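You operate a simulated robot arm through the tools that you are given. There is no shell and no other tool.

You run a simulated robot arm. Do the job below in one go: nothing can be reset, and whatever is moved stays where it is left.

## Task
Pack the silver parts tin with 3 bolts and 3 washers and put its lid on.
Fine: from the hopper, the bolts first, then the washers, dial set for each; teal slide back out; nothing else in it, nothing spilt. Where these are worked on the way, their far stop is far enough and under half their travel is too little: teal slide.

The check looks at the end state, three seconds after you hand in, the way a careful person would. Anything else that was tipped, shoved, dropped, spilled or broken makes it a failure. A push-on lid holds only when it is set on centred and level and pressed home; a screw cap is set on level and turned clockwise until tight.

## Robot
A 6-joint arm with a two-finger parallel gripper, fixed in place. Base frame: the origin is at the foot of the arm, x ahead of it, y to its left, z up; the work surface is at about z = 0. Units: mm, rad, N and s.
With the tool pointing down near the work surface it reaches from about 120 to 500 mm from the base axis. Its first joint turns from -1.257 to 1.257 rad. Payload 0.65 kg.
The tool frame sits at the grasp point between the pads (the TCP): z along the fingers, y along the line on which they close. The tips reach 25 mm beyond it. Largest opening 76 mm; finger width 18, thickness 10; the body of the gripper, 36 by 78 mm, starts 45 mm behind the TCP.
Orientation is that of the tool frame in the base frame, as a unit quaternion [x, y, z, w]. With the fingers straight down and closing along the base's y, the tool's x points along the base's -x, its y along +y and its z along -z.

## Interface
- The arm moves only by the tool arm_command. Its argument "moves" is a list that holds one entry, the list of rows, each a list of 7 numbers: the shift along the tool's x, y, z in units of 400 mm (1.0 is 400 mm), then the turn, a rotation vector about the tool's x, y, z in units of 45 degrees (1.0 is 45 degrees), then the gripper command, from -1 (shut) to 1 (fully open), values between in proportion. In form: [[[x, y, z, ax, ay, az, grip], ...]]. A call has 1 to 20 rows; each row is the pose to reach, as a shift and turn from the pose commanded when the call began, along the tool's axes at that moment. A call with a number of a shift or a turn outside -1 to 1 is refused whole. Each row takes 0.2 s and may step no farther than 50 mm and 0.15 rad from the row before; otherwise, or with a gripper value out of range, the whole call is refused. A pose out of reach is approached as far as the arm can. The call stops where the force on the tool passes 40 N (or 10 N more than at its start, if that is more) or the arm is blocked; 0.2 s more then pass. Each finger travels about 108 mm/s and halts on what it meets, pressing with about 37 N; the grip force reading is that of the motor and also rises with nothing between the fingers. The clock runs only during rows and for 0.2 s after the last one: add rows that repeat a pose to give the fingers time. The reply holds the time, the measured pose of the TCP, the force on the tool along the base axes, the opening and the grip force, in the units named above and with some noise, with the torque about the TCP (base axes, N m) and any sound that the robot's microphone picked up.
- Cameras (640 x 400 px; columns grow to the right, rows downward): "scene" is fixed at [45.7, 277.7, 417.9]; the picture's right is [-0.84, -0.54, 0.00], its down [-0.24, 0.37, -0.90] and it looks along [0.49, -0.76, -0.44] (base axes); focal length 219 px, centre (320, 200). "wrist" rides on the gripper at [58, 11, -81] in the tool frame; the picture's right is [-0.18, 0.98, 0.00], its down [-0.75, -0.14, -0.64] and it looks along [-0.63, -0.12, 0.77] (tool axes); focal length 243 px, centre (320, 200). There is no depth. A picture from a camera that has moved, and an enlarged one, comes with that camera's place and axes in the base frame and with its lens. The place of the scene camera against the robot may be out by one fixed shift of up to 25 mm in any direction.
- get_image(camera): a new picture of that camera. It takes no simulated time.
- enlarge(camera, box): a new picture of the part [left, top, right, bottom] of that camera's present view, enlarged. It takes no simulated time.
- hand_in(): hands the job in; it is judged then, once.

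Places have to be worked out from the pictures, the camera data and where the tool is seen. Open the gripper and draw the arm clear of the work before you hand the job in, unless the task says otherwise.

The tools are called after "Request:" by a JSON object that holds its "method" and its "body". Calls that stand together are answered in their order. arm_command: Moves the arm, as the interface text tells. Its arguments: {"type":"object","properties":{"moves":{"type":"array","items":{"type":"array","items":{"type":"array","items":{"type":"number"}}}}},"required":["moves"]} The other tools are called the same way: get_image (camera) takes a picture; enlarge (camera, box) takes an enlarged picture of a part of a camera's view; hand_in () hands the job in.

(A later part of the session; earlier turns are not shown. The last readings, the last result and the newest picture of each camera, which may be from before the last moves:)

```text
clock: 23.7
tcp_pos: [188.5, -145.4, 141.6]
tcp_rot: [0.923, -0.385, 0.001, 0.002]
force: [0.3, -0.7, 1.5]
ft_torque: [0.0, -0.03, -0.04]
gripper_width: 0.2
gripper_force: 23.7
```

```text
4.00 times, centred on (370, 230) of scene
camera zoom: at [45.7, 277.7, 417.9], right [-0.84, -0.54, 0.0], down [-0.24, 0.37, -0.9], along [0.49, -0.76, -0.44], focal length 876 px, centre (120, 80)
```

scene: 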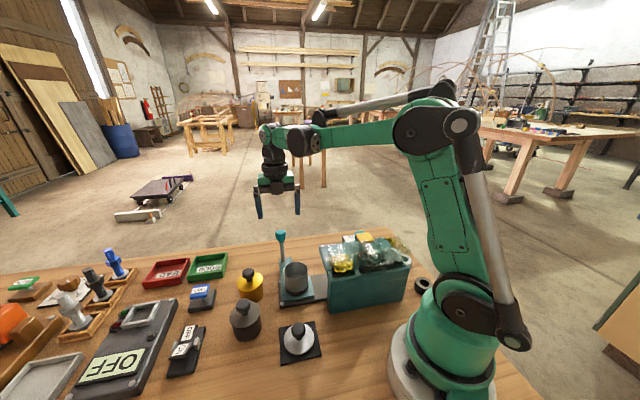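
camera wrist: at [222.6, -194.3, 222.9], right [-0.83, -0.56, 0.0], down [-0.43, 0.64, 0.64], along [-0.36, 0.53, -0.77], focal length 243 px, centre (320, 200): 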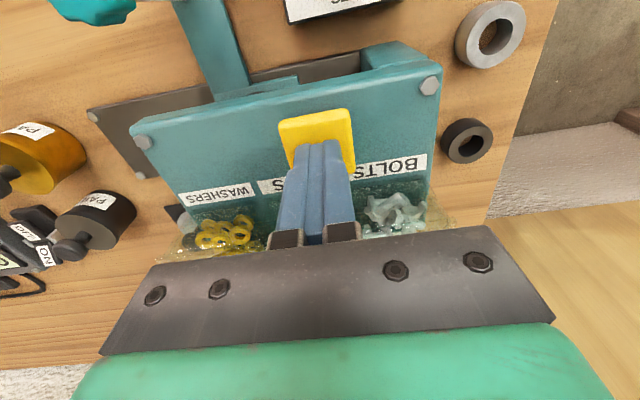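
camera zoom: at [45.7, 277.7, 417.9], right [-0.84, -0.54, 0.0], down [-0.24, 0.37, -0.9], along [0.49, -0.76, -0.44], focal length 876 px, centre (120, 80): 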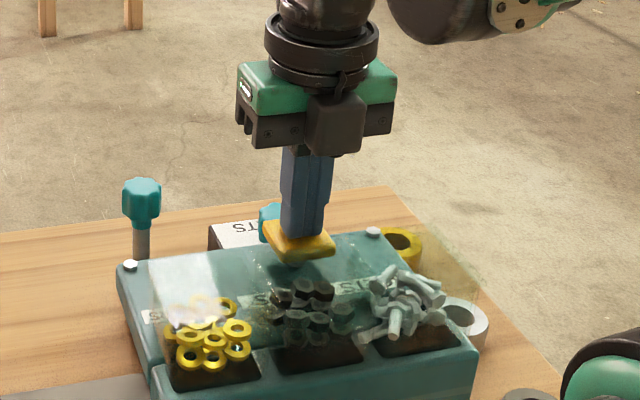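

The fingertips are centred on the button with just a few mm to go. Pressing slowly.

Request:
{"method": "arm_command", "body": {"moves": [[[0, 0, 0.005, 0, 0, 0, -1], [0, 0, 0.01, 0, 0, 0, -1], [0, 0, 0.014, 0, 0, 0, -1], [0, 0, 0.018, 0, 0, 0, -1], [0, 0, 0.022, 0, 0, 0, -1]]]}}

Request:
{"method": "enlarge", "body": {"camera": "scene", "box": [320, 180, 420, 280]}}

```text
clock: 25.1
tcp_pos: [188.9, -147.4, 132.6]
tcp_rot: [0.923, -0.384, -0.002, 0.001]
force: [-1.9, 3.4, 24.4]
ft_torque: [0.08, 0.09, 0.07]
gripper_width: 0.0
gripper_force: 23.5
heard: click
stopped in row 5: the force on the tool passed its limit at 41 N (the readings are from after the stop); the commanded pose is now the measured one
```

```text
4.00 times, centred on (370, 230) of scene
camera zoom: at [45.6, 277.7, 417.8], right [-0.84, -0.54, 0.0], down [-0.24, 0.37, -0.9], along [0.49, -0.76, -0.44], focal length 876 px, centre (120, 80)
```

zoom: 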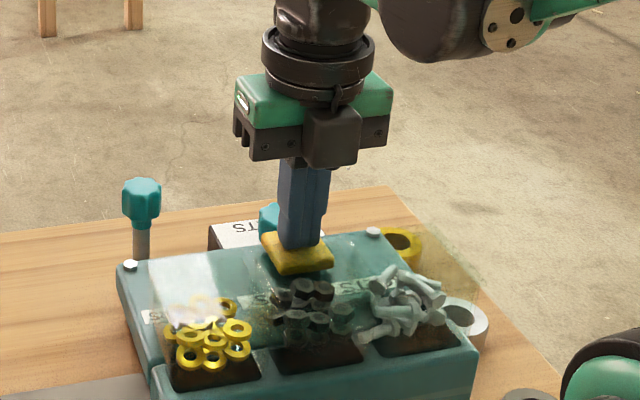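

A click was heard at about 3.5 mm of press. I lift off, then pull the slide out to check what one press delivered before pressing again.

Request:
{"method": "arm_command", "body": {"moves": [[[0, 0, -0.02, 0, 0, 0, -1], [0, 0, -0.06, 0, 0, 0, -1], [0, 0, -0.12, 0, 0, 0, -1], [0, 0, -0.18, 0, 0, 0, -1]]]}}

Request:
{"method": "get_image", "body": {"camera": "wrist"}}

Request:
{"method": "enlarge", "body": {"camera": "scene", "box": [280, 200, 420, 320]}}

```text
clock: 26.1
tcp_pos: [189.5, -144.8, 205.7]
tcp_rot: [0.923, -0.384, -0.001, 0.002]
force: [0.2, -0.4, 0.1]
ft_torque: [-0.02, -0.03, -0.03]
gripper_width: 0.0
gripper_force: 24.0
```

```text
taken
camera wrist: at [223.1, -193.8, 286.6], right [-0.83, -0.56, 0.0], down [-0.43, 0.64, 0.64], along [-0.36, 0.53, -0.77], focal length 243 px, centre (320, 200)
```

wrist: 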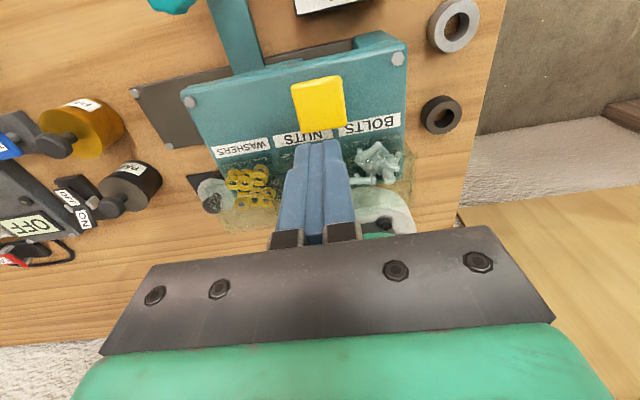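

```text
3.33 times, centred on (350, 260) of scene
camera zoom: at [45.7, 277.7, 417.9], right [-0.84, -0.54, 0.0], down [-0.24, 0.37, -0.9], along [0.49, -0.76, -0.44], focal length 730 px, centre (220, 0)
```

zoom: 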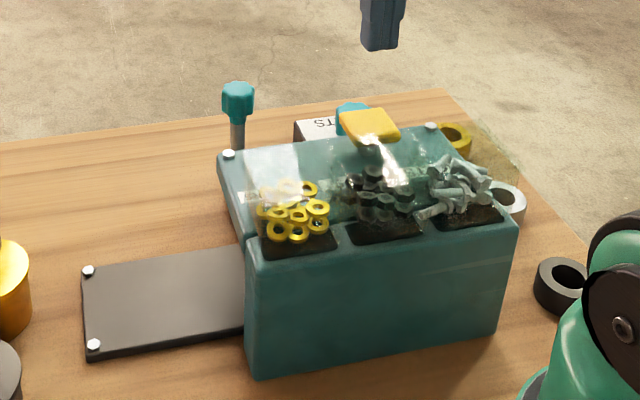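

Everything is undisturbed and the button sprang back. I go back over the handle, descend open around it and grip.

Request:
{"method": "arm_command", "body": {"moves": [[[0.07, -0.061, 0, 0, 0, 0, 0], [0.14, -0.122, 0, 0, 0, 0, 1], [0.197, -0.183, 0, 0, 0, 0, 1], [0.197, -0.183, 0.08, 0, 0, 0, 1], [0.197, -0.183, 0.16, 0, 0, 0, 1], [0.197, -0.183, 0.23, 0, 0, 0, 1], [0.197, -0.183, 0.277, 0, 0, 0, 1], [0.197, -0.183, 0.277, 0, 0, 0, 0]]]}}

Request:
{"method": "get_image", "body": {"camera": "wrist"}}

```text
clock: 27.9
tcp_pos: [295.4, -152.7, 93.9]
tcp_rot: [0.923, -0.384, -0.001, 0.002]
force: [0.9, -0.4, 0.4]
ft_torque: [0.01, 0.01, -0.01]
gripper_width: 38.1
gripper_force: 0.0
```

```text
taken
camera wrist: at [331.2, -200.6, 175.5], right [-0.83, -0.56, 0.0], down [-0.43, 0.64, 0.64], along [-0.36, 0.53, -0.77], focal length 243 px, centre (320, 200)
```

wrist: 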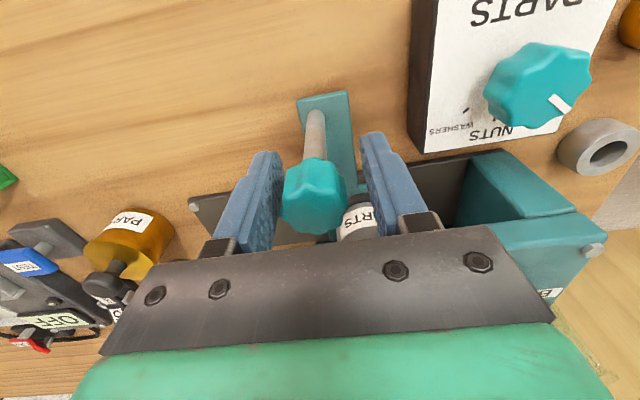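

Knob is ~2 mm outward of centre; I shift to suit, grip, and then draw the slide outward in small rows.

Request:
{"method": "arm_command", "body": {"moves": [[[0, -0.006, -0.002, 0, 0, 0, 0], [0, -0.006, -0.002, 0, 0, 0, -1], [0, -0.006, -0.002, 0, 0, 0, -1], [0, -0.006, -0.002, 0, 0, 0, -1]]]}}

```text
clock: 28.9
tcp_pos: [299.0, -150.0, 94.5]
tcp_rot: [0.923, -0.384, -0.001, 0.001]
force: [-0.9, 0.4, -8.9]
ft_torque: [-0.07, -0.06, -0.02]
gripper_width: 24.5
gripper_force: 40.0
```

Gripped without side load. Pulling the slide outward gently.

Request:
{"method": "arm_command", "body": {"moves": [[[0, -0.02, 0, 0, 0, 0, -1], [0, -0.05, 0, 0, 0, 0, -1], [0, -0.08, 0, 0, 0, 0, -1], [0, -0.11, 0, 0, 0, 0, -1], [0, -0.14, 0, 0, 0, 0, -1], [0, -0.165, 0, 0, 0, 0, -1]]]}}

```text
clock: 30.3
tcp_pos: [344.9, -103.0, 94.1]
tcp_rot: [0.923, -0.384, -0.002, 0.001]
force: [-0.2, -0.2, 31.3]
ft_torque: [0.12, 0.09, 0.01]
gripper_width: 24.3
gripper_force: 40.4
```

Vertical load is a bit high, so I lift 0.4 mm and continue to the outer stop.

Request:
{"method": "arm_command", "body": {"moves": [[[0, 0, -0.001, 0, 0, 0, -1], [0, -0.03, -0.001, 0, 0, 0, -1], [0, -0.06, -0.001, 0, 0, 0, -1], [0, -0.085, -0.001, 0, 0, 0, -1], [0, -0.1, -0.001, 0, 0, 0, -1], [0, -0.11, -0.001, 0, 0, 0, -1], [0, -0.117, -0.001, 0, 0, 0, -1], [0, -0.123, -0.001, 0, 0, 0, -1]]]}}

Request:
{"method": "enlarge", "body": {"camera": "scene", "box": [240, 210, 340, 310]}}

Request:
{"method": "get_image", "body": {"camera": "wrist"}}

```text
clock: 32.1
tcp_pos: [381.2, -67.8, 95.8]
tcp_rot: [0.923, -0.385, -0.001, 0.003]
force: [-8.6, -10.4, 0.7]
ft_torque: [-0.09, -0.16, 0.11]
gripper_width: 24.2
gripper_force: 40.0
```

```text
4.00 times, centred on (290, 260) of scene
camera zoom: at [45.7, 277.7, 417.9], right [-0.84, -0.54, 0.0], down [-0.24, 0.37, -0.9], along [0.49, -0.76, -0.44], focal length 876 px, centre (440, -40)
```

zoom: 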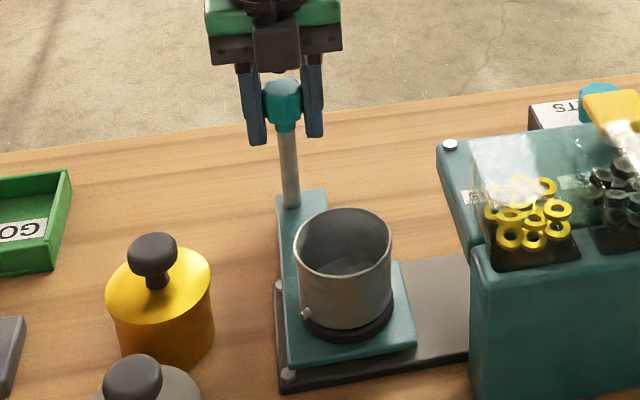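

```text
taken
camera wrist: at [414.6, -116.8, 175.6], right [-0.83, -0.56, 0.01], down [-0.43, 0.64, 0.64], along [-0.37, 0.53, -0.77], focal length 243 px, centre (320, 200)
```

wrist: 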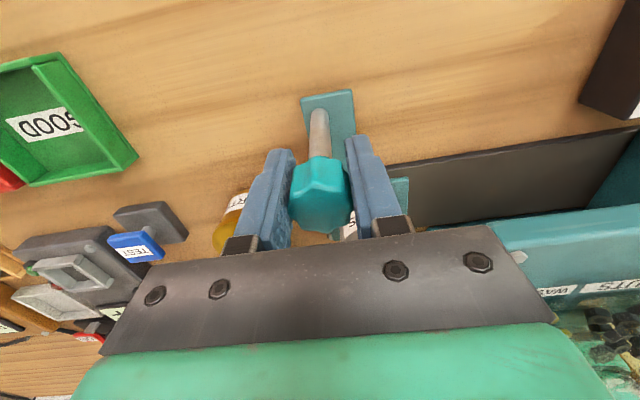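

A small bright spot near the tin's base is new; I enlarge it to see whether it is a bolt.

Request:
{"method": "enlarge", "body": {"camera": "scene", "box": [275, 255, 325, 310]}}

```text
7.27 times, centred on (300, 282) of scene
camera zoom: at [45.7, 277.7, 417.9], right [-0.84, -0.54, 0.0], down [-0.24, 0.37, -0.9], along [0.49, -0.76, -0.44], focal length 1592 px, centre (466, -400)
```

zoom: 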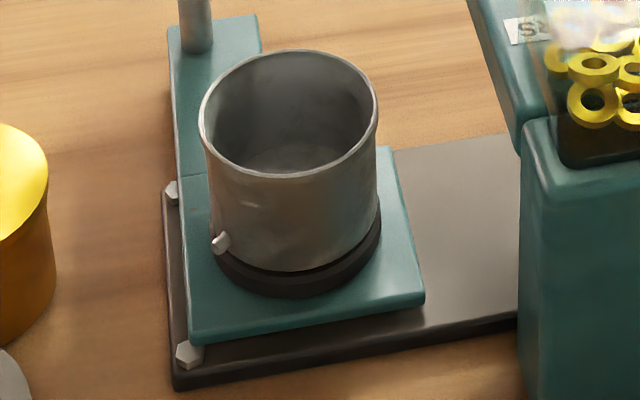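

It looks like a bolt end showing at the tin's wall. I release the handle, rise and look straight down into the tin.

Request:
{"method": "arm_command", "body": {"moves": [[[0, 0, 0, 0, 0, 0, 0.3], [0, 0, 0, 0, 0, 0, 1], [0, 0, 0, 0, 0, 0, 1], [0, 0, -0.06, 0, 0, 0, 1], [0, 0, -0.14, 0, 0, 0, 1], [-0.07, 0, -0.22, 0, 0, 0, 1], [-0.14, 0, -0.22, 0, 0, 0, 1], [-0.14, 0, -0.22, 0, 0, 0, 1]]]}}

Request:
{"method": "get_image", "body": {"camera": "wrist"}}

Request:
{"method": "enlarge", "body": {"camera": "wrist", "box": [290, 60, 430, 160]}}

Request:
{"method": "enlarge", "body": {"camera": "scene", "box": [275, 255, 325, 310]}}

```text
clock: 33.9
tcp_pos: [342.2, -30.5, 182.1]
tcp_rot: [0.923, -0.384, 0.0, 0.002]
force: [-0.4, -0.5, 0.2]
ft_torque: [0.0, -0.05, -0.01]
gripper_width: 76.0
gripper_force: 0.0
```

```text
taken
camera wrist: at [376.1, -77.6, 263.9], right [-0.83, -0.56, 0.0], down [-0.43, 0.64, 0.64], along [-0.36, 0.53, -0.77], focal length 243 px, centre (320, 200)
```

wrist: 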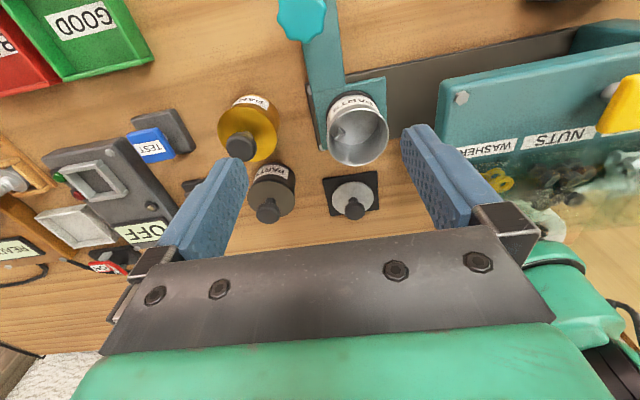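

```text
4.00 times, centred on (360, 110) of wrist
camera zoom: at [376.1, -77.6, 263.9], right [-0.83, -0.56, 0.0], down [-0.43, 0.64, 0.64], along [-0.36, 0.53, -0.77], focal length 970 px, centre (160, 560)
```

zoom: 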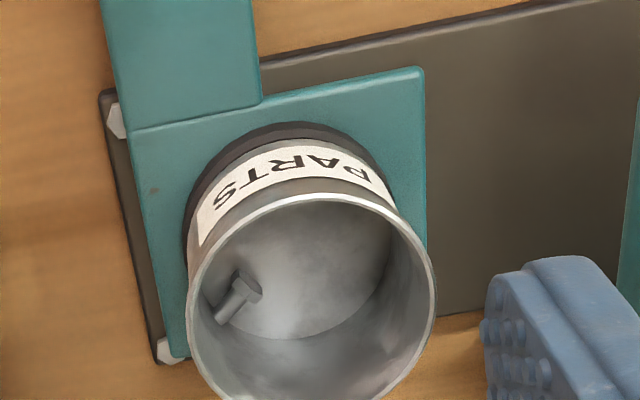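

```text
7.27 times, centred on (300, 282) of scene
camera zoom: at [45.7, 277.7, 417.9], right [-0.84, -0.54, 0.0], down [-0.24, 0.37, -0.9], along [0.49, -0.76, -0.44], focal length 1592 px, centre (466, -400)
```

zoom: 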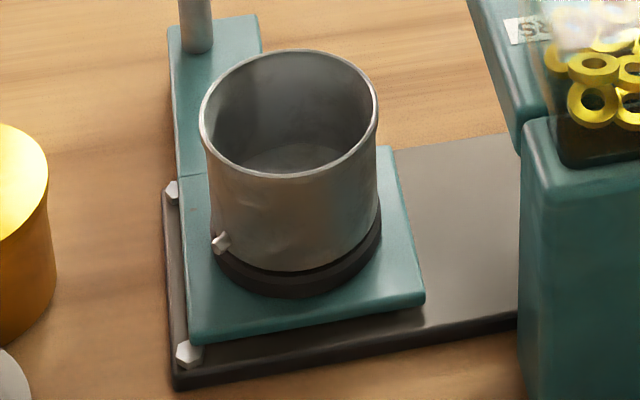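

Exactly one bolt is in the tin after one press. I return to the handle, grip it, and push the slide back in.

Request:
{"method": "arm_command", "body": {"moves": [[[0.07, 0, 0, 0, 0, 0, 1], [0.14, 0, 0, 0, 0, 0, 1], [0.14, 0, 0.08, 0, 0, 0, 1], [0.14, 0, 0.16, 0, 0, 0, 1], [0.14, 0, 0.22, 0, 0, 0, 1], [0.14, 0, 0.22, 0, 0, 0, 0], [0.14, 0.001, 0.22, 0, 0, 0, -1], [0.14, 0.001, 0.22, 0, 0, 0, -1], [0.14, 0.001, 0.22, 0, 0, 0, -1]]]}}

```text
clock: 35.9
tcp_pos: [380.0, -68.0, 96.6]
tcp_rot: [0.923, -0.384, -0.001, 0.002]
force: [2.7, -1.3, 15.9]
ft_torque: [0.11, 0.07, 0.0]
gripper_width: 24.2
gripper_force: 39.8
```

Gripped. Pushing the slide in, first part.

Request:
{"method": "arm_command", "body": {"moves": [[[0, 0.01, -0.0004, 0, 0, 0, -1], [0, 0.035, -0.0004, 0, 0, 0, -1], [0, 0.06, -0.0006, 0, 0, 0, -1], [0, 0.085, -0.0008, 0, 0, 0, -1], [0, 0.11, -0.001, 0, 0, 0, -1], [0, 0.135, -0.001, 0, 0, 0, -1], [0, 0.16, -0.001, 0, 0, 0, -1]]]}}

```text
clock: 37.5
tcp_pos: [333.7, -114.2, 95.6]
tcp_rot: [0.923, -0.384, -0.001, 0.002]
force: [3.3, -3.1, 8.5]
ft_torque: [0.38, 0.35, -0.08]
gripper_width: 24.3
gripper_force: 40.3
```

Low side forces; continuing until the far stop is felt.

Request:
{"method": "arm_command", "body": {"moves": [[[0, 0.025, 0, 0, 0, 0, -1], [0, 0.05, 0, 0, 0, 0, -1], [0, 0.075, 0, 0, 0, 0, -1], [0, 0.1, 0, 0, 0, 0, -1], [0, 0.115, 0, 0, 0, 0, -1], [0, 0.122, 0, 0, 0, 0, -1], [0, 0.128, 0, 0, 0, 0, -1], [0, 0.134, 0, 0, 0, 0, -1], [0, 0.14, 0, 0, 0, 0, -1]]]}}

```text
clock: 39.4
tcp_pos: [297.2, -148.7, 95.0]
tcp_rot: [0.924, -0.382, 0.002, -0.003]
force: [3.6, 2.3, -1.4]
ft_torque: [0.22, 0.17, -0.02]
gripper_width: 24.3
gripper_force: 40.1
stopped in row 9: the force on the tool passed its limit at 44 N (the readings are from after the stop); the commanded pose is now the measured one
```

At the far stop again (297, -149). Releasing, rising, and moving over the button with fingers shut.

Request:
{"method": "arm_command", "body": {"moves": [[[0, 0, 0, 0, 0, 0, 0.3], [0, 0, 0, 0, 0, 0, 0.7], [0, 0, -0.05, 0, 0, 0, 0.7], [0, 0, -0.13, 0, 0, 0, 0.7], [0, 0, -0.2, 0, 0, 0, 0.4], [-0.066, 0.061, -0.2, 0, 0, 0, 0], [-0.132, 0.122, -0.2, 0, 0, 0, -0.5], [-0.198, 0.183, -0.2, 0, 0, 0, -1], [-0.198, 0.183, -0.15, 0, 0, 0, -1], [-0.198, 0.183, -0.115, 0, 0, 0, -1], [-0.198, 0.183, -0.115, 0, 0, 0, -1]]]}}

Request:
{"method": "get_image", "body": {"camera": "wrist"}}

Request:
{"method": "enlarge", "body": {"camera": "scene", "box": [280, 190, 420, 310]}}

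```text
clock: 41.8
tcp_pos: [190.2, -145.8, 141.4]
tcp_rot: [0.924, -0.383, 0.002, -0.001]
force: [-0.5, 0.1, 1.4]
ft_torque: [0.02, 0.03, -0.03]
gripper_width: 0.1
gripper_force: 23.7
```

```text
taken
camera wrist: at [224.5, -194.7, 222.4], right [-0.83, -0.56, 0.0], down [-0.43, 0.63, 0.64], along [-0.36, 0.53, -0.77], focal length 243 px, centre (320, 200)
```

wrist: 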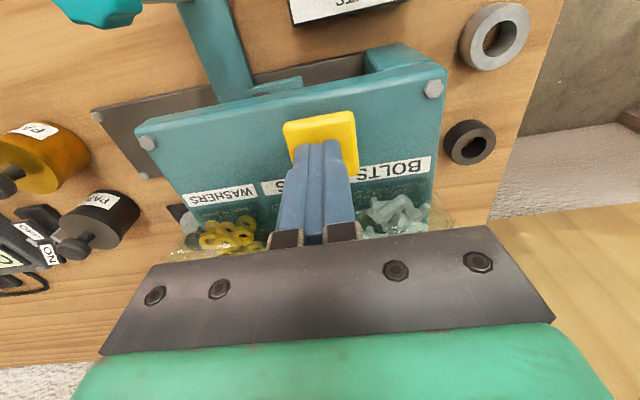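

```text
3.33 times, centred on (350, 250) of scene
camera zoom: at [45.7, 277.7, 417.9], right [-0.84, -0.54, 0.0], down [-0.24, 0.37, -0.9], along [0.49, -0.76, -0.44], focal length 730 px, centre (220, 33)
```

zoom: 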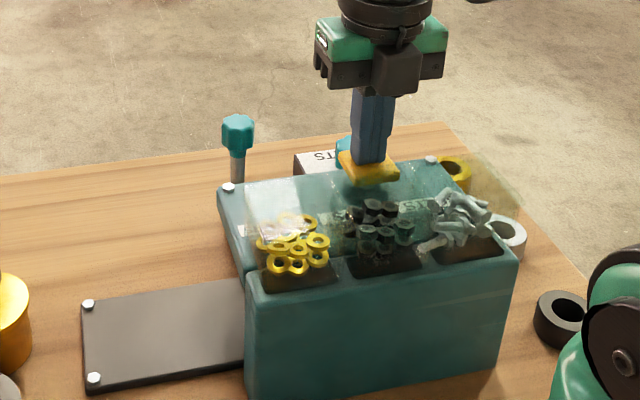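

Aligned as before. Pressing for bolt #2.

Request:
{"method": "arm_command", "body": {"moves": [[[0, 0, 0.005, 0, 0, 0, -1], [0, 0, 0.01, 0, 0, 0, -1], [0, 0, 0.014, 0, 0, 0, -1], [0, 0, 0.018, 0, 0, 0, -1], [0, 0, 0.022, 0, 0, 0, -1], [0, 0, 0.026, 0, 0, 0, -1]]]}}

```text
clock: 43.2
tcp_pos: [191.1, -144.3, 133.4]
tcp_rot: [0.924, -0.383, 0.0, -0.002]
force: [-4.0, 2.9, 28.4]
ft_torque: [0.06, 0.06, 0.06]
gripper_width: 0.0
gripper_force: 23.7
heard: click
stopped in row 6: the force on the tool passed its limit at 50 N (the readings are from after the stop); the commanded pose is now the measured one
```

Click heard for bolt #2. I rise 10 mm to let the button reset and wait a second.

Request:
{"method": "arm_command", "body": {"moves": [[[0, 0, -0.01, 0, 0, 0, -1], [0, 0, -0.025, 0, 0, 0, -1], [0, 0, -0.025, 0, 0, 0, -1], [0, 0, -0.025, 0, 0, 0, -1], [0, 0, -0.025, 0, 0, 0, -1]]]}}

Request:
{"method": "enlarge", "body": {"camera": "scene", "box": [280, 190, 420, 310]}}

```text
clock: 44.4
tcp_pos: [190.6, -146.4, 143.3]
tcp_rot: [0.924, -0.384, 0.0, -0.002]
force: [0.5, -0.9, 1.1]
ft_torque: [-0.05, -0.01, 0.01]
gripper_width: 0.1
gripper_force: 23.5
```

```text
3.33 times, centred on (350, 250) of scene
camera zoom: at [45.7, 277.7, 417.9], right [-0.84, -0.54, 0.0], down [-0.24, 0.37, -0.9], along [0.49, -0.76, -0.44], focal length 730 px, centre (220, 33)
```

zoom: 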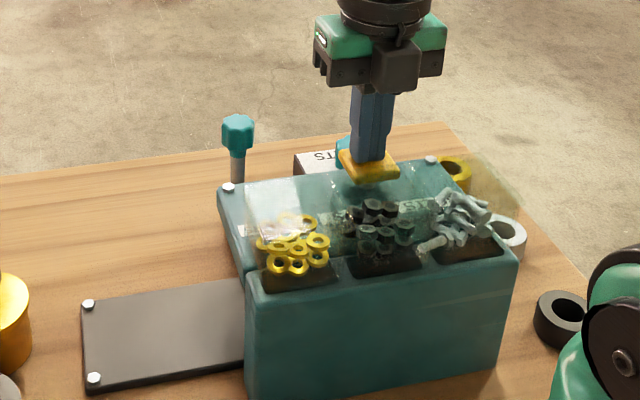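

Clear of the button again. Pressing for bolt #3.

Request:
{"method": "arm_command", "body": {"moves": [[[0, 0, 0.007, 0, 0, 0, -1], [0, 0, 0.014, 0, 0, 0, -1], [0, 0, 0.018, 0, 0, 0, -1], [0, 0, 0.022, 0, 0, 0, -1], [0, 0, 0.026, 0, 0, 0, -1], [0, 0, 0.03, 0, 0, 0, -1]]]}}

```text
clock: 45.7
tcp_pos: [191.6, -145.8, 131.8]
tcp_rot: [0.924, -0.382, -0.001, -0.002]
force: [-3.8, 3.0, 27.2]
ft_torque: [0.01, 0.06, 0.01]
gripper_width: 0.2
gripper_force: 24.0
heard: click
stopped in row 6: the force on the tool passed its limit at 47 N (the readings are from after the stop); the commanded pose is now the measured one
```

Third click heard. Now I lift off and move over the dial, fingers open, keeping the present yaw so I can turn it clockwise by 100°.

Request:
{"method": "arm_command", "body": {"moves": [[[0, 0, -0.02, 0, 0, 0, -1], [0, 0, -0.11, 0, 0, 0, -1], [0.07, 0.025, -0.11, 0, 0, 0, -0.3], [0.14, 0.05, -0.11, 0, 0, 0, 0.3], [0.218, 0.079, -0.11, 0, 0, 0, 0.7], [0.218, 0.079, -0.03, 0, 0, 0, 0.7], [0.218, 0.079, 0.06, 0, 0, 0, 0.7], [0.218, 0.079, 0.06, 0, 0, 0, 0.7]]]}}

Request:
{"method": "get_image", "body": {"camera": "wrist"}}

Request:
{"method": "enlarge", "body": {"camera": "scene", "box": [280, 190, 420, 310]}}

```text
clock: 47.5
tcp_pos: [254.2, -196.7, 107.9]
tcp_rot: [0.923, -0.386, -0.002, -0.001]
force: [0.4, -0.4, -0.4]
ft_torque: [0.01, -0.01, 0.0]
gripper_width: 64.5
gripper_force: 0.0
out of reach, approached as far as the arm can: row 3, 4, 5, 6, 7, 8
```

```text
taken
camera wrist: at [288.2, -245.2, 188.0], right [-0.83, -0.56, 0.0], down [-0.43, 0.63, 0.65], along [-0.36, 0.54, -0.76], focal length 243 px, centre (320, 200)
```

wrist: 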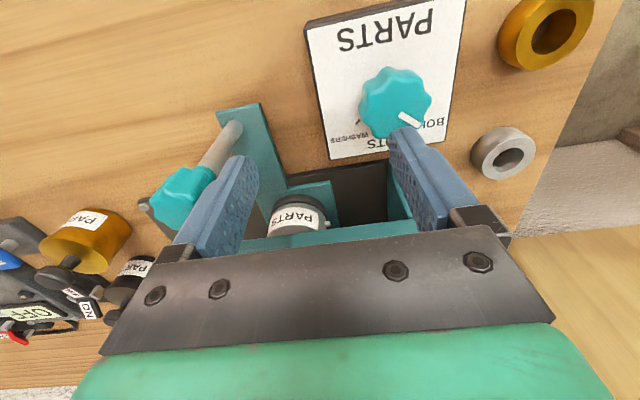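

```text
3.33 times, centred on (350, 250) of scene
camera zoom: at [45.7, 277.7, 417.9], right [-0.84, -0.54, 0.0], down [-0.24, 0.37, -0.9], along [0.49, -0.76, -0.44], focal length 730 px, centre (220, 33)
```

zoom: 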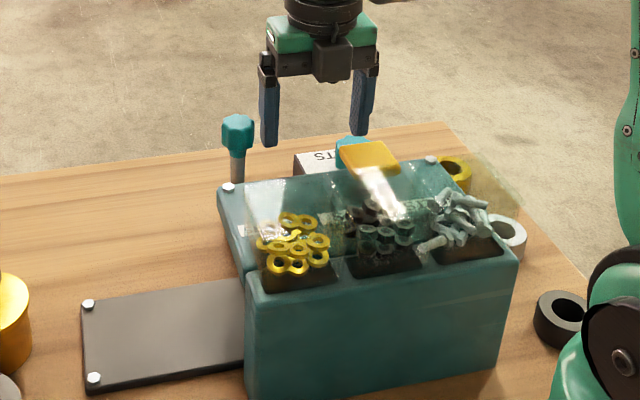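

The yaw ran into a wrist limit near the dial, leaving the arm short at (254, -197). I rise and rotate the yaw back by ~36° to see where the commanded pose lies.

Request:
{"method": "arm_command", "body": {"moves": [[[0, 0, -0.06, 0, 0, 0, 0.7], [0, 0, -0.1, 0, 0, 0.1, 0.7], [0, 0, -0.1, 0, 0, 0.27, 0.7], [0, 0, -0.1, 0, 0, 0.44, 0.7], [0, 0, -0.1, 0, 0, 0.61, 0.7], [0, 0, -0.1, 0, 0, 0.78, 0.7], [0, 0, -0.1, 0, 0, 0.78, 0.7]]]}}

Request:
{"method": "get_image", "body": {"camera": "wrist"}}

```text
clock: 49.1
tcp_pos: [254.0, -199.2, 149.1]
tcp_rot: [0.764, -0.645, -0.001, -0.002]
force: [0.8, 0.2, -0.1]
ft_torque: [0.03, 0.0, 0.0]
gripper_width: 64.6
gripper_force: 0.0
```

```text
taken
camera wrist: at [253.8, -258.7, 228.8], right [-1.0, 0.02, 0.0], down [0.01, 0.76, 0.65], along [0.01, 0.65, -0.76], focal length 243 px, centre (320, 200)
```

wrist: 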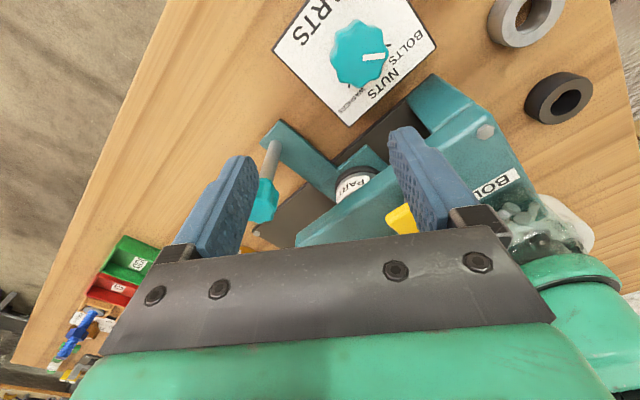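

Now the yaw is ~100° and TCP is (254.5, -199.5, 148). I move over the dial centre and lower to z≈105.

Request:
{"method": "arm_command", "body": {"moves": [[[0.03, 0.036, 0, 0, 0, 0, 0.7], [0.0633, 0.0733, 0, 0, 0, 0, 0.7], [0.0633, 0.0733, 0.06, 0, 0, 0, 0.7], [0.0633, 0.0733, 0.105, 0, 0, 0, 0.7], [0.0633, 0.0733, 0.105, 0, 0, 0, 0.7]]]}}

Request:
{"method": "get_image", "body": {"camera": "wrist"}}

```text
clock: 50.3
tcp_pos: [227.1, -229.3, 105.7]
tcp_rot: [0.766, -0.643, -0.002, -0.002]
force: [-0.1, 0.7, 0.5]
ft_torque: [-0.01, -0.01, -0.01]
gripper_width: 64.7
gripper_force: 0.0
```

```text
taken
camera wrist: at [228.7, -287.9, 185.9], right [-1.0, 0.01, 0.0], down [0.01, 0.76, 0.65], along [0.01, 0.65, -0.76], focal length 243 px, centre (320, 200)
```

wrist: 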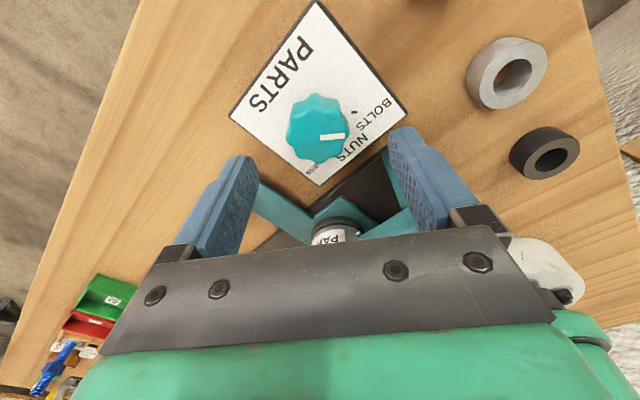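

Well centred. Descend and close on the knob.

Request:
{"method": "arm_command", "body": {"moves": [[[0.001, -0.001, 0.05, 0, 0, 0, 0.7], [0.001, -0.001, 0.1, 0, 0, 0, 0.7], [0.001, -0.001, 0.1025, 0, 0, 0, 0], [0.001, -0.001, 0.1025, 0, 0, 0, -1], [0.001, -0.001, 0.1025, 0, 0, 0, -1], [0.001, -0.001, 0.1025, 0, 0, 0, -1]]]}}

```text
clock: 51.7
tcp_pos: [229.5, -229.4, 65.3]
tcp_rot: [0.765, -0.644, -0.001, -0.004]
force: [25.0, 1.7, -10.3]
ft_torque: [0.02, -0.26, -0.02]
gripper_width: 32.4
gripper_force: 45.3
```

Gripped; a slight +x load, so I shift 0.5 mm and turn clockwise 45°.

Request:
{"method": "arm_command", "body": {"moves": [[[0, -0.0012, 0, 0, 0, 0.0, -1], [0, -0.0012, 0, 0, 0, 0.17, -1], [0, -0.0012, 0, 0, 0, 0.34, -1], [0, -0.0012, 0, 0, 0, 0.51, -1], [0, -0.0012, 0, 0, 0, 0.68, -1], [0, -0.0012, 0, 0, 0, 0.84, -1], [0, -0.0012, 0, 0, 0, 1, -1], [0, -0.0012, 0, 0, 0, 1, -1]]]}}

Request:
{"method": "get_image", "body": {"camera": "wrist"}}

```text
clock: 53.5
tcp_pos: [230.1, -229.6, 63.3]
tcp_rot: [-0.461, 0.887, 0.002, 0.003]
force: [15.1, 12.6, 7.6]
ft_torque: [-0.03, -0.2, -0.02]
gripper_width: 32.2
gripper_force: 45.2
```

```text
taken
camera wrist: at [188.5, -271.2, 145.2], right [-0.7, 0.72, 0.0], down [0.55, 0.53, 0.65], along [0.46, 0.45, -0.76], focal length 243 px, centre (320, 200)
```

wrist: 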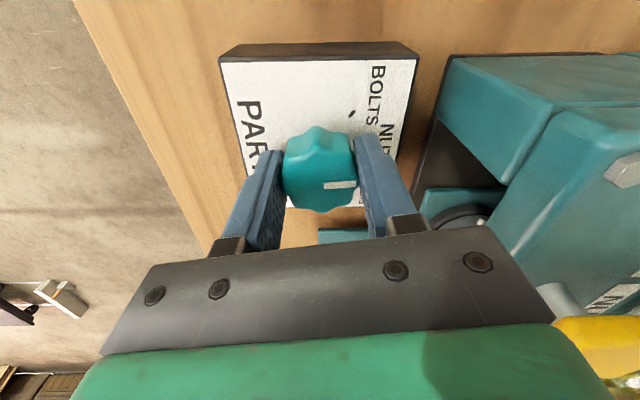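

Pointer passes NUTS; another 45°.

Request:
{"method": "arm_command", "body": {"moves": [[[0, 0, 0, 0, 0, 0.17, -1], [0, 0, 0, 0, 0, 0.34, -1], [0, 0, 0, 0, 0, 0.51, -1], [0, 0, 0, 0, 0, 0.68, -1], [0, 0, 0, 0, 0, 0.84, -1], [0, 0, 0, 0, 0, 1, -1], [0, 0, 0, 0, 0, 1, -1]]]}}

Request:
{"method": "get_image", "body": {"camera": "wrist"}}

```text
clock: 55.1
tcp_pos: [230.4, -229.8, 65.5]
tcp_rot: [-0.085, 0.996, 0.002, -0.001]
force: [9.2, 2.2, -27.8]
ft_torque: [0.05, -0.09, -0.02]
gripper_width: 32.3
gripper_force: 45.2
```

```text
taken
camera wrist: at [171.8, -229.2, 145.9], right [0.01, 1.0, 0.01], down [0.77, -0.01, 0.64], along [0.64, -0.01, -0.77], focal length 243 px, centre (320, 200)
```

wrist: 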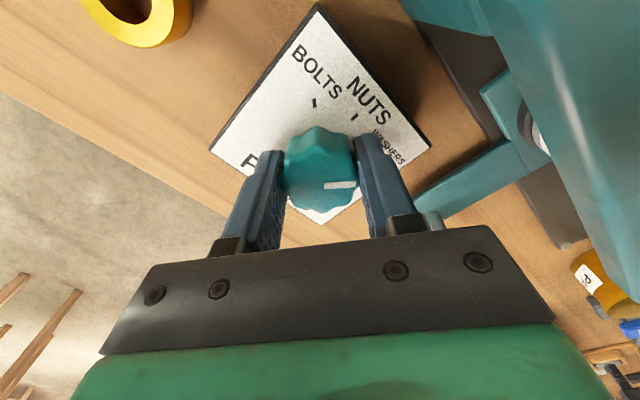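

About 10° remain to the WASHERS tick.

Request:
{"method": "arm_command", "body": {"moves": [[[0, 0, 0.0005, 0, 0, 0.12, -1], [0, 0, 0.0005, 0, 0, 0.22, -1], [0, 0, 0.0005, 0, 0, 0.22, -1]]]}}

Request:
{"method": "arm_command", "body": {"moves": [[[0, 0, 0, 0, 0, 0, 0], [0, 0, 0, 0, 0, 0, 0.5], [0, 0, 0, 0, 0, 0, 0.5], [0, 0, -0.06, 0, 0, 0, 0.5], [0, 0, -0.14, 0, 0, 0, 0.5], [0, 0, -0.2, 0, 0, 0, 0.5], [0, 0, -0.2, 0, 0, 0, 0.5]]]}}

Request:
{"method": "enlarge", "body": {"camera": "wrist", "box": [240, 0, 416, 165]}}

```text
clock: 55.9
tcp_pos: [228.8, -229.5, 65.5]
tcp_rot: [0.001, 1.0, 0.003, -0.001]
force: [8.3, -1.5, 0.2]
ft_torque: [-0.07, -0.01, -0.01]
gripper_width: 32.0
gripper_force: 44.8
```

```text
clock: 57.5
tcp_pos: [230.3, -231.2, 143.2]
tcp_rot: [-0.001, 1.0, 0.002, 0.001]
force: [-0.7, -0.4, 0.4]
ft_torque: [0.0, 0.02, -0.03]
gripper_width: 57.0
gripper_force: 0.0
```

```text
2.42 times, centred on (328, 82) of wrist
camera zoom: at [173.0, -220.0, 225.5], right [0.18, 0.98, 0.01], down [0.75, -0.15, 0.64], along [0.63, -0.11, -0.77], focal length 588 px, centre (301, 485)
```

zoom: 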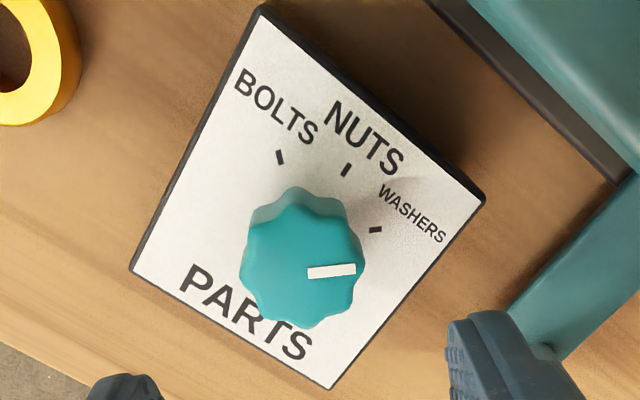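

The pointer sits on WASHERS again as at the start. I rise and move back over the button, turning the yaw to -45° (so the fingers will also suit the handle), fingers shut.

Request:
{"method": "arm_command", "body": {"moves": [[[0, 0, -0.115, 0, 0, 0, 0.3], [0.017, 0.036, -0.115, 0, 0, 0.17, 0], [0.034, 0.071, -0.115, 0, 0, 0.34, -0.3], [0.051, 0.107, -0.115, 0, 0, 0.51, -0.6], [0.068, 0.143, -0.115, 0, 0, 0.68, -1], [0.085, 0.179, -0.115, 0, 0, 0.84, -1], [0.101, 0.214, -0.115, 0, 0, 1, -1], [0.101, 0.214, -0.115, 0, 0, 1, -1]]]}}

Request:
{"method": "get_image", "body": {"camera": "wrist"}}

Request:
{"method": "enlarge", "body": {"camera": "scene", "box": [280, 130, 440, 310]}}

```text
clock: 59.3
tcp_pos: [189.3, -144.6, 190.9]
tcp_rot: [0.384, 0.923, 0.003, 0.0]
force: [-0.1, -0.3, 0.8]
ft_torque: [0.0, 0.02, 0.02]
gripper_width: 0.0
gripper_force: 23.9
```

```text
taken
camera wrist: at [158.3, -95.4, 272.5], right [0.83, 0.56, 0.0], down [0.43, -0.64, 0.64], along [0.36, -0.53, -0.77], focal length 243 px, centre (320, 200)
```

wrist: 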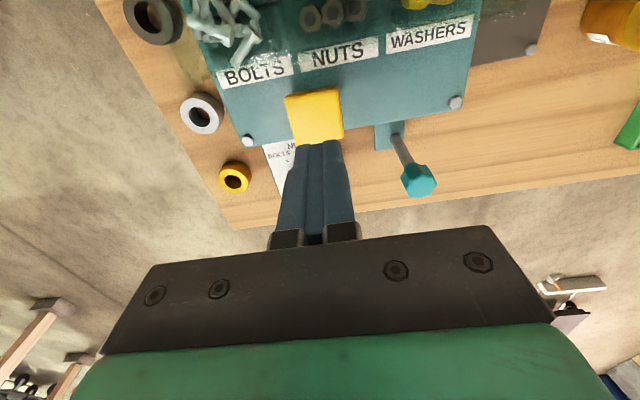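

```text
2.22 times, centred on (360, 220) of scene
camera zoom: at [45.7, 277.7, 417.9], right [-0.84, -0.54, 0.0], down [-0.24, 0.37, -0.9], along [0.49, -0.76, -0.44], focal length 486 px, centre (231, 156)
```

zoom: 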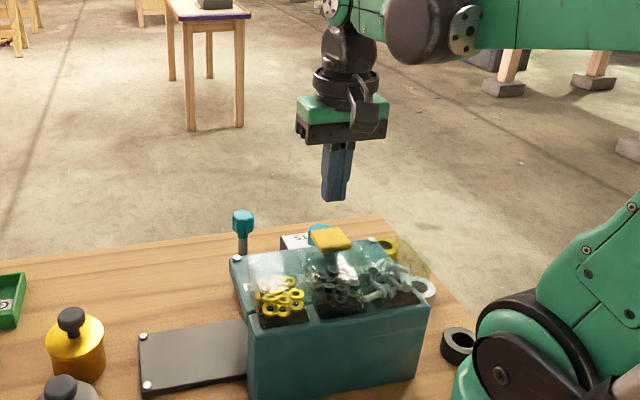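

Button is under the fingertips. Lowering to just above it.

Request:
{"method": "arm_command", "body": {"moves": [[[0, -0.002, 0.05, 0, 0, 0, -1], [0, -0.002, 0.1, 0, 0, 0, -1], [0, -0.002, 0.1225, 0, 0, 0, -1], [0, -0.002, 0.1225, 0, 0, 0, -1]]]}}

Request:
{"method": "get_image", "body": {"camera": "wrist"}}

Request:
{"method": "enlarge", "body": {"camera": "scene", "box": [300, 190, 420, 300]}}

```text
clock: 60.3
tcp_pos: [190.2, -144.9, 142.7]
tcp_rot: [0.383, 0.924, 0.003, 0.0]
force: [-0.1, -0.1, 1.0]
ft_torque: [0.01, -0.03, -0.01]
gripper_width: 0.0
gripper_force: 23.2
```

```text
taken
camera wrist: at [157.9, -96.0, 223.7], right [0.83, 0.56, 0.0], down [0.43, -0.64, 0.64], along [0.36, -0.53, -0.77], focal length 243 px, centre (320, 200)
```

wrist: 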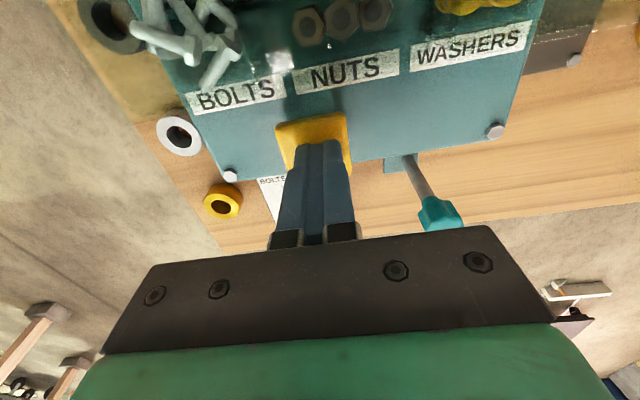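

```text
3.64 times, centred on (360, 245) of scene
camera zoom: at [45.7, 277.7, 417.9], right [-0.84, -0.54, 0.0], down [-0.24, 0.37, -0.9], along [0.49, -0.76, -0.44], focal length 796 px, centre (174, 36)
```

zoom: 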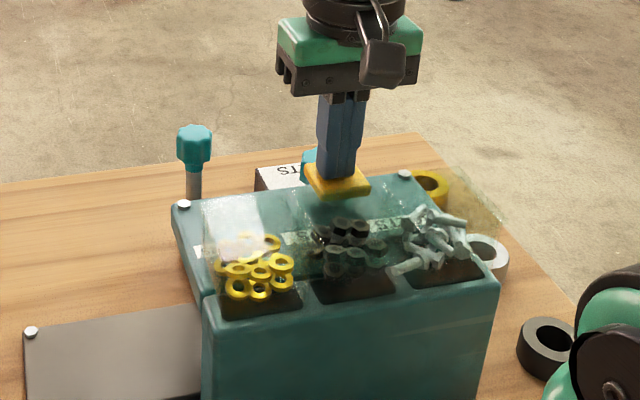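

Fingertips are over the button centre and the camera is well above the cover. Pressing for washer #1.

Request:
{"method": "arm_command", "body": {"moves": [[[0, 0, 0.007, 0, 0, 0, -1], [0, 0, 0.014, 0, 0, 0, -1], [0, 0, 0.018, 0, 0, 0, -1], [0, 0, 0.022, 0, 0, 0, -1], [0, 0, 0.026, 0, 0, 0, -1], [0, 0, 0.03, 0, 0, 0, -1]]]}}

Request:
{"method": "arm_command", "body": {"moves": [[[0, 0, -0.01, 0, 0, 0, -1], [0, 0, -0.025, 0, 0, 0, -1], [0, 0, -0.025, 0, 0, 0, -1], [0, 0, -0.025, 0, 0, 0, -1], [0, 0, -0.025, 0, 0, 0, -1]]]}}

```text
clock: 61.5
tcp_pos: [190.8, -146.1, 133.3]
tcp_rot: [0.383, 0.924, 0.003, -0.003]
force: [-3.1, 3.8, 27.2]
ft_torque: [-0.02, -0.05, 0.09]
gripper_width: 0.0
gripper_force: 23.0
heard: click
stopped in row 5: the force on the tool passed its limit at 46 N (the readings are from after the stop); the commanded pose is now the measured one
```

```text
clock: 62.6
tcp_pos: [189.1, -144.8, 142.3]
tcp_rot: [0.383, 0.924, 0.003, -0.002]
force: [-0.8, -0.4, 0.8]
ft_torque: [-0.04, 0.05, -0.03]
gripper_width: 0.0
gripper_force: 23.8
```

Click heard, and I'm clear of the button again. Pressing for washer #2, then lifting.

Request:
{"method": "arm_command", "body": {"moves": [[[0, 0, 0.007, 0, 0, 0, -1], [0, 0, 0.014, 0, 0, 0, -1], [0, 0, 0.018, 0, 0, 0, -1], [0, 0, 0.022, 0, 0, 0, -1], [0, 0, 0.026, 0, 0, 0, -1], [0, 0, 0.03, 0, 0, 0, -1]]]}}

Request:
{"method": "arm_command", "body": {"moves": [[[0, 0, -0.01, 0, 0, 0, -1], [0, 0, -0.025, 0, 0, 0, -1], [0, 0, -0.025, 0, 0, 0, -1], [0, 0, -0.025, 0, 0, 0, -1], [0, 0, -0.025, 0, 0, 0, -1]]]}}

```text
clock: 63.9
tcp_pos: [188.1, -145.9, 133.4]
tcp_rot: [0.383, 0.924, 0.003, -0.004]
force: [-2.8, 4.1, 26.7]
ft_torque: [-0.08, -0.08, 0.06]
gripper_width: 0.0
gripper_force: 23.0
heard: click
stopped in row 6: the force on the tool passed its limit at 47 N (the readings are from after the stop); the commanded pose is now the measured one
```

```text
clock: 65.1
tcp_pos: [190.5, -147.0, 143.8]
tcp_rot: [0.383, 0.924, 0.003, -0.004]
force: [0.3, -0.5, 0.7]
ft_torque: [-0.02, 0.01, 0.02]
gripper_width: 0.0
gripper_force: 23.8
```

Second washer click. Pressing for washer #3, then lifting well clear.

Request:
{"method": "arm_command", "body": {"moves": [[[0, 0, 0.007, 0, 0, 0, -1], [0, 0, 0.014, 0, 0, 0, -1], [0, 0, 0.018, 0, 0, 0, -1], [0, 0, 0.022, 0, 0, 0, -1], [0, 0, 0.026, 0, 0, 0, -1], [0, 0, 0.03, 0, 0, 0, -1]]]}}

Request:
{"method": "arm_command", "body": {"moves": [[[0, 0, -0.02, 0, 0, 0, -1], [0, 0, -0.06, 0, 0, 0, -1], [0, 0, -0.12, 0, 0, 0, -1], [0, 0, -0.16, 0, 0, 0, -1]]]}}

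Request:
{"method": "get_image", "body": {"camera": "wrist"}}

```text
clock: 66.4
tcp_pos: [190.0, -145.7, 132.8]
tcp_rot: [0.382, 0.924, 0.003, -0.004]
force: [-2.5, 2.9, 27.2]
ft_torque: [-0.1, -0.07, 0.05]
gripper_width: 0.0
gripper_force: 22.9
heard: click
stopped in row 6: the force on the tool passed its limit at 46 N (the readings are from after the stop); the commanded pose is now the measured one
```

```text
clock: 67.4
tcp_pos: [190.7, -145.4, 196.4]
tcp_rot: [0.382, 0.924, 0.004, -0.004]
force: [0.8, -0.2, 0.0]
ft_torque: [0.01, 0.03, 0.01]
gripper_width: 0.0
gripper_force: 23.7
```

```text
taken
camera wrist: at [158.7, -97.6, 278.4], right [0.83, 0.56, 0.0], down [0.44, -0.64, 0.63], along [0.36, -0.52, -0.77], focal length 243 px, centre (320, 200)
```

wrist: 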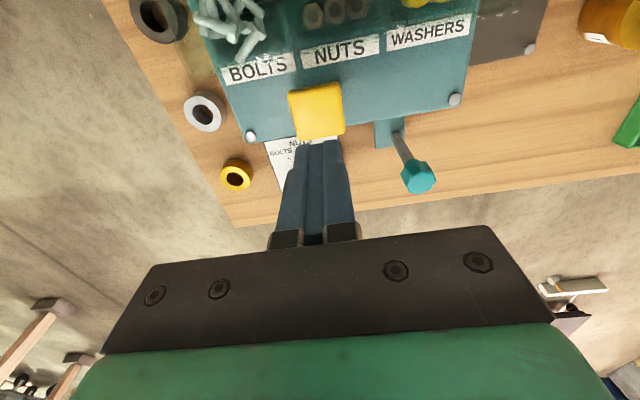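

All three washer clicks heard. I move over the handle at (298, -150) with fingers open, correcting a small tilt, and stop above it to check.

Request:
{"method": "arm_command", "body": {"moves": [[[-0.065, 0.06, 0, 0.002, -0.004, 0, 0], [-0.13, 0.12, 0, 0.004, -0.009, 0, 1], [-0.195, 0.1815, 0, 0.0056, -0.0132, 0, 1], [-0.195, 0.1815, 0.08, 0.0056, -0.0132, 0, 1], [-0.195, 0.1815, 0.13, 0.0056, -0.0132, 0, 1], [-0.195, 0.1815, 0.13, 0.0056, -0.0132, 0, 1]]]}}

Request:
{"method": "get_image", "body": {"camera": "wrist"}}

Request:
{"method": "enlarge", "body": {"camera": "scene", "box": [260, 150, 420, 300]}}

```text
clock: 68.8
tcp_pos: [296.6, -148.8, 142.8]
tcp_rot: [0.384, 0.923, -0.001, -0.001]
force: [-0.1, 0.7, -0.6]
ft_torque: [0.01, 0.01, -0.02]
gripper_width: 76.0
gripper_force: 0.1
```

```text
taken
camera wrist: at [264.0, -99.7, 224.3], right [0.83, 0.56, 0.0], down [0.43, -0.63, 0.64], along [0.36, -0.53, -0.77], focal length 243 px, centre (320, 200)
```

wrist: 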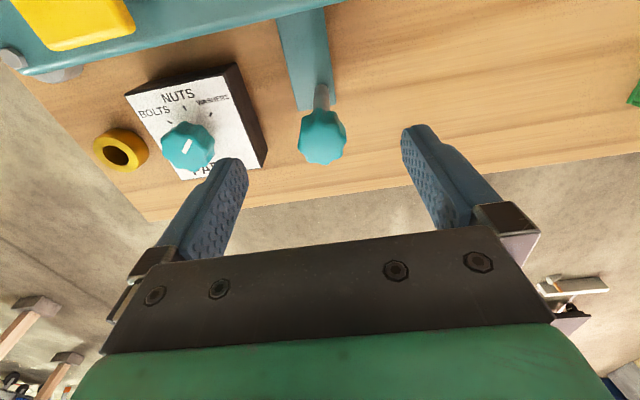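

```text
2.67 times, centred on (340, 225) of scene
camera zoom: at [45.7, 277.7, 417.9], right [-0.84, -0.54, 0.0], down [-0.24, 0.37, -0.9], along [0.49, -0.76, -0.44], focal length 584 px, centre (267, 133)
```

zoom: 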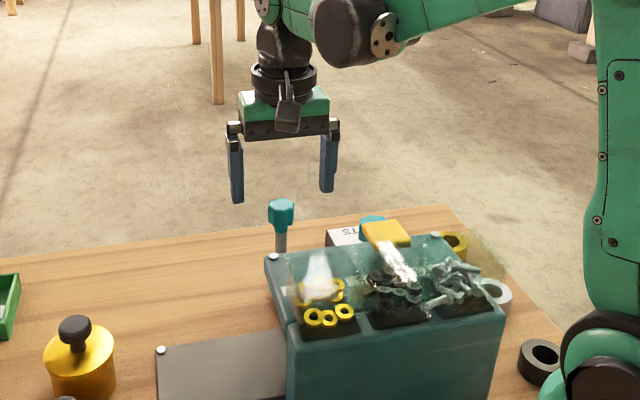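

Handle is centred. Descending and gripping.

Request:
{"method": "arm_command", "body": {"moves": [[[0, 0.002, 0.06, 0, 0, 0, 1], [0, 0.002, 0.1, 0, 0, 0, 1], [0, 0.002, 0.1175, 0, 0, 0, 0.5], [0, 0.002, 0.1175, 0, 0, 0, 0], [0, 0.002, 0.1175, 0, 0, 0, -1], [0, 0.002, 0.1175, 0, 0, 0, -1], [0, 0.002, 0.1175, 0, 0, 0, -1]]]}}

Request:
{"method": "get_image", "body": {"camera": "wrist"}}

```text
clock: 70.4
tcp_pos: [297.3, -149.2, 97.2]
tcp_rot: [0.383, 0.924, 0.0, -0.001]
force: [10.5, 9.6, -20.5]
ft_torque: [-0.13, -0.29, 0.04]
gripper_width: 24.5
gripper_force: 40.9
```

```text
taken
camera wrist: at [265.1, -99.9, 177.9], right [0.83, 0.56, 0.0], down [0.43, -0.63, 0.64], along [0.36, -0.53, -0.77], focal length 243 px, centre (320, 200)
```

wrist: 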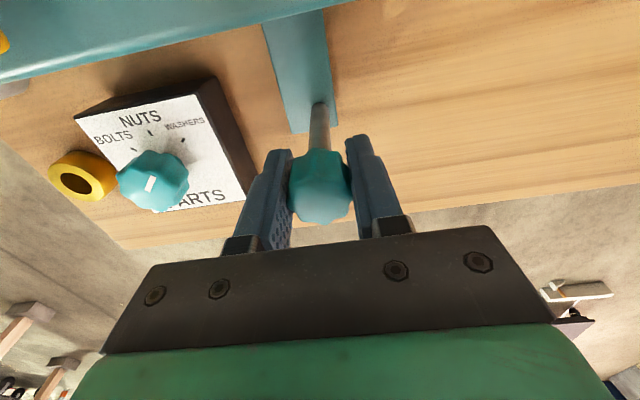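

Gripped. Pulling the slide out, first part.

Request:
{"method": "arm_command", "body": {"moves": [[[0, 0.02, 0.0004, 0, 0, 0, -1], [0, 0.045, 0.0004, 0, 0, 0, -1], [0, 0.07, 0.0004, 0, 0, 0, -1], [0, 0.095, 0.0004, 0, 0, 0, -1], [0, 0.12, 0.0002, 0, 0, 0, -1], [0, 0.145, 0, 0, 0, 0, -1], [0, 0.165, 0, 0, 0, 0, -1]]]}}

```text
clock: 72.0
tcp_pos: [345.0, -102.7, 95.9]
tcp_rot: [0.383, 0.924, -0.001, 0.0]
force: [-2.1, 2.0, -29.9]
ft_torque: [-0.13, -0.14, 0.02]
gripper_width: 24.6
gripper_force: 40.2
```

Smooth. A small vertical correction, then out to the outer stop.

Request:
{"method": "arm_command", "body": {"moves": [[[0, 0, 0.0006, 0, 0, 0, -1], [0, 0.03, 0.0006, 0, 0, 0, -1], [0, 0.06, 0.0006, 0, 0, 0, -1], [0, 0.085, 0.0006, 0, 0, 0, -1], [0, 0.1, 0.0006, 0, 0, 0, -1], [0, 0.11, 0.0006, 0, 0, 0, -1], [0, 0.117, 0.0006, 0, 0, 0, -1], [0, 0.122, 0.0006, 0, 0, 0, -1], [0, 0.127, 0.0006, 0, 0, 0, -1], [0, 0.132, 0.0006, 0, 0, 0, -1]]]}}

Request:
{"method": "enlarge", "body": {"camera": "scene", "box": [240, 210, 380, 310]}}

```text
clock: 72.7
tcp_pos: [351.4, -96.0, 95.5]
tcp_rot: [0.384, 0.923, -0.001, -0.001]
force: [0.6, 0.5, -9.1]
ft_torque: [0.19, 0.09, -0.02]
gripper_width: 24.4
gripper_force: 40.1
stopped in row 3: the force on the tool passed its limit at 46 N (the readings are from after the stop); the commanded pose is now the measured one
```

```text
4.00 times, centred on (310, 260) of scene
camera zoom: at [45.7, 277.7, 417.9], right [-0.84, -0.54, 0.0], down [-0.24, 0.37, -0.9], along [0.49, -0.76, -0.44], focal length 876 px, centre (360, -40)
```

zoom: 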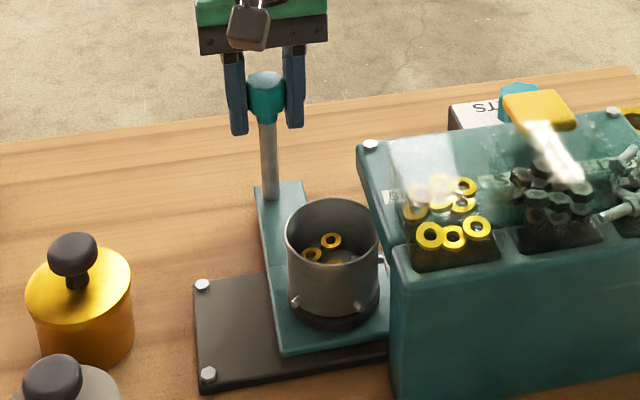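

It halted midway: 46 N seen, at (351, -96). I look closely at whether a bolt end poking through the tin is catching on something.

Request:
{"method": "enlarge", "body": {"camera": "scene", "box": [290, 245, 350, 300]}}

Request:
{"method": "enlarge", "body": {"camera": "scene", "box": [285, 215, 425, 310]}}

Request:
{"method": "get_image", "body": {"camera": "wrist"}}

```text
7.27 times, centred on (320, 272) of scene
camera zoom: at [45.7, 277.7, 417.9], right [-0.84, -0.54, 0.0], down [-0.24, 0.37, -0.9], along [0.49, -0.76, -0.44], focal length 1592 px, centre (320, -327)
```

zoom: 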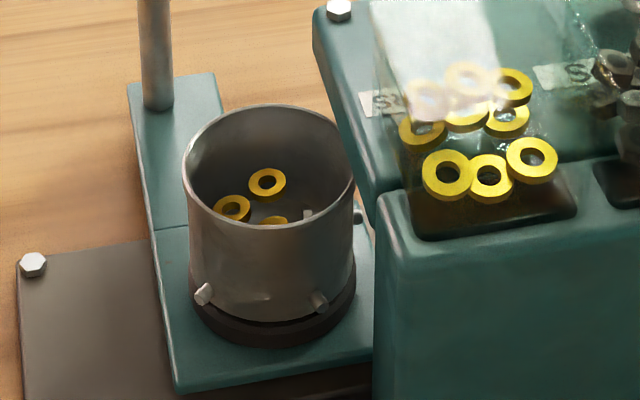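

```text
4.21 times, centred on (355, 262) of scene
camera zoom: at [45.7, 277.7, 417.9], right [-0.84, -0.54, 0.0], down [-0.24, 0.37, -0.9], along [0.49, -0.76, -0.44], focal length 922 px, centre (173, -63)
```

zoom: 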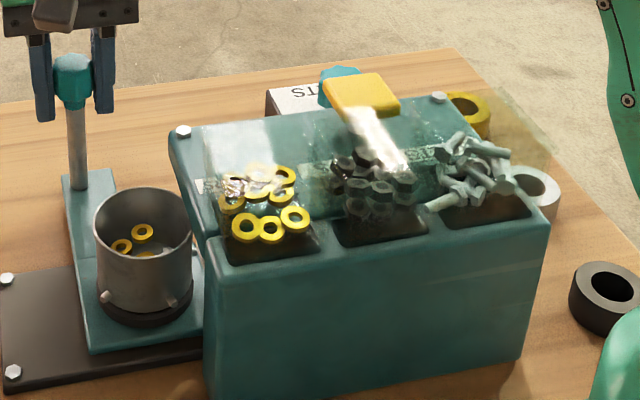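

```text
taken
camera wrist: at [319.2, -46.4, 177.4], right [0.83, 0.56, 0.0], down [0.43, -0.63, 0.64], along [0.36, -0.53, -0.77], focal length 243 px, centre (320, 200)
```

wrist: 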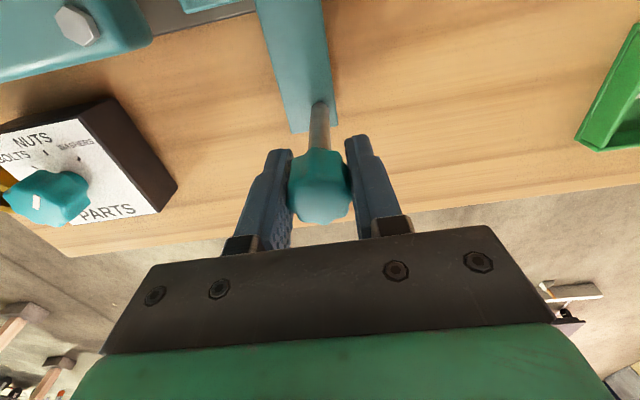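

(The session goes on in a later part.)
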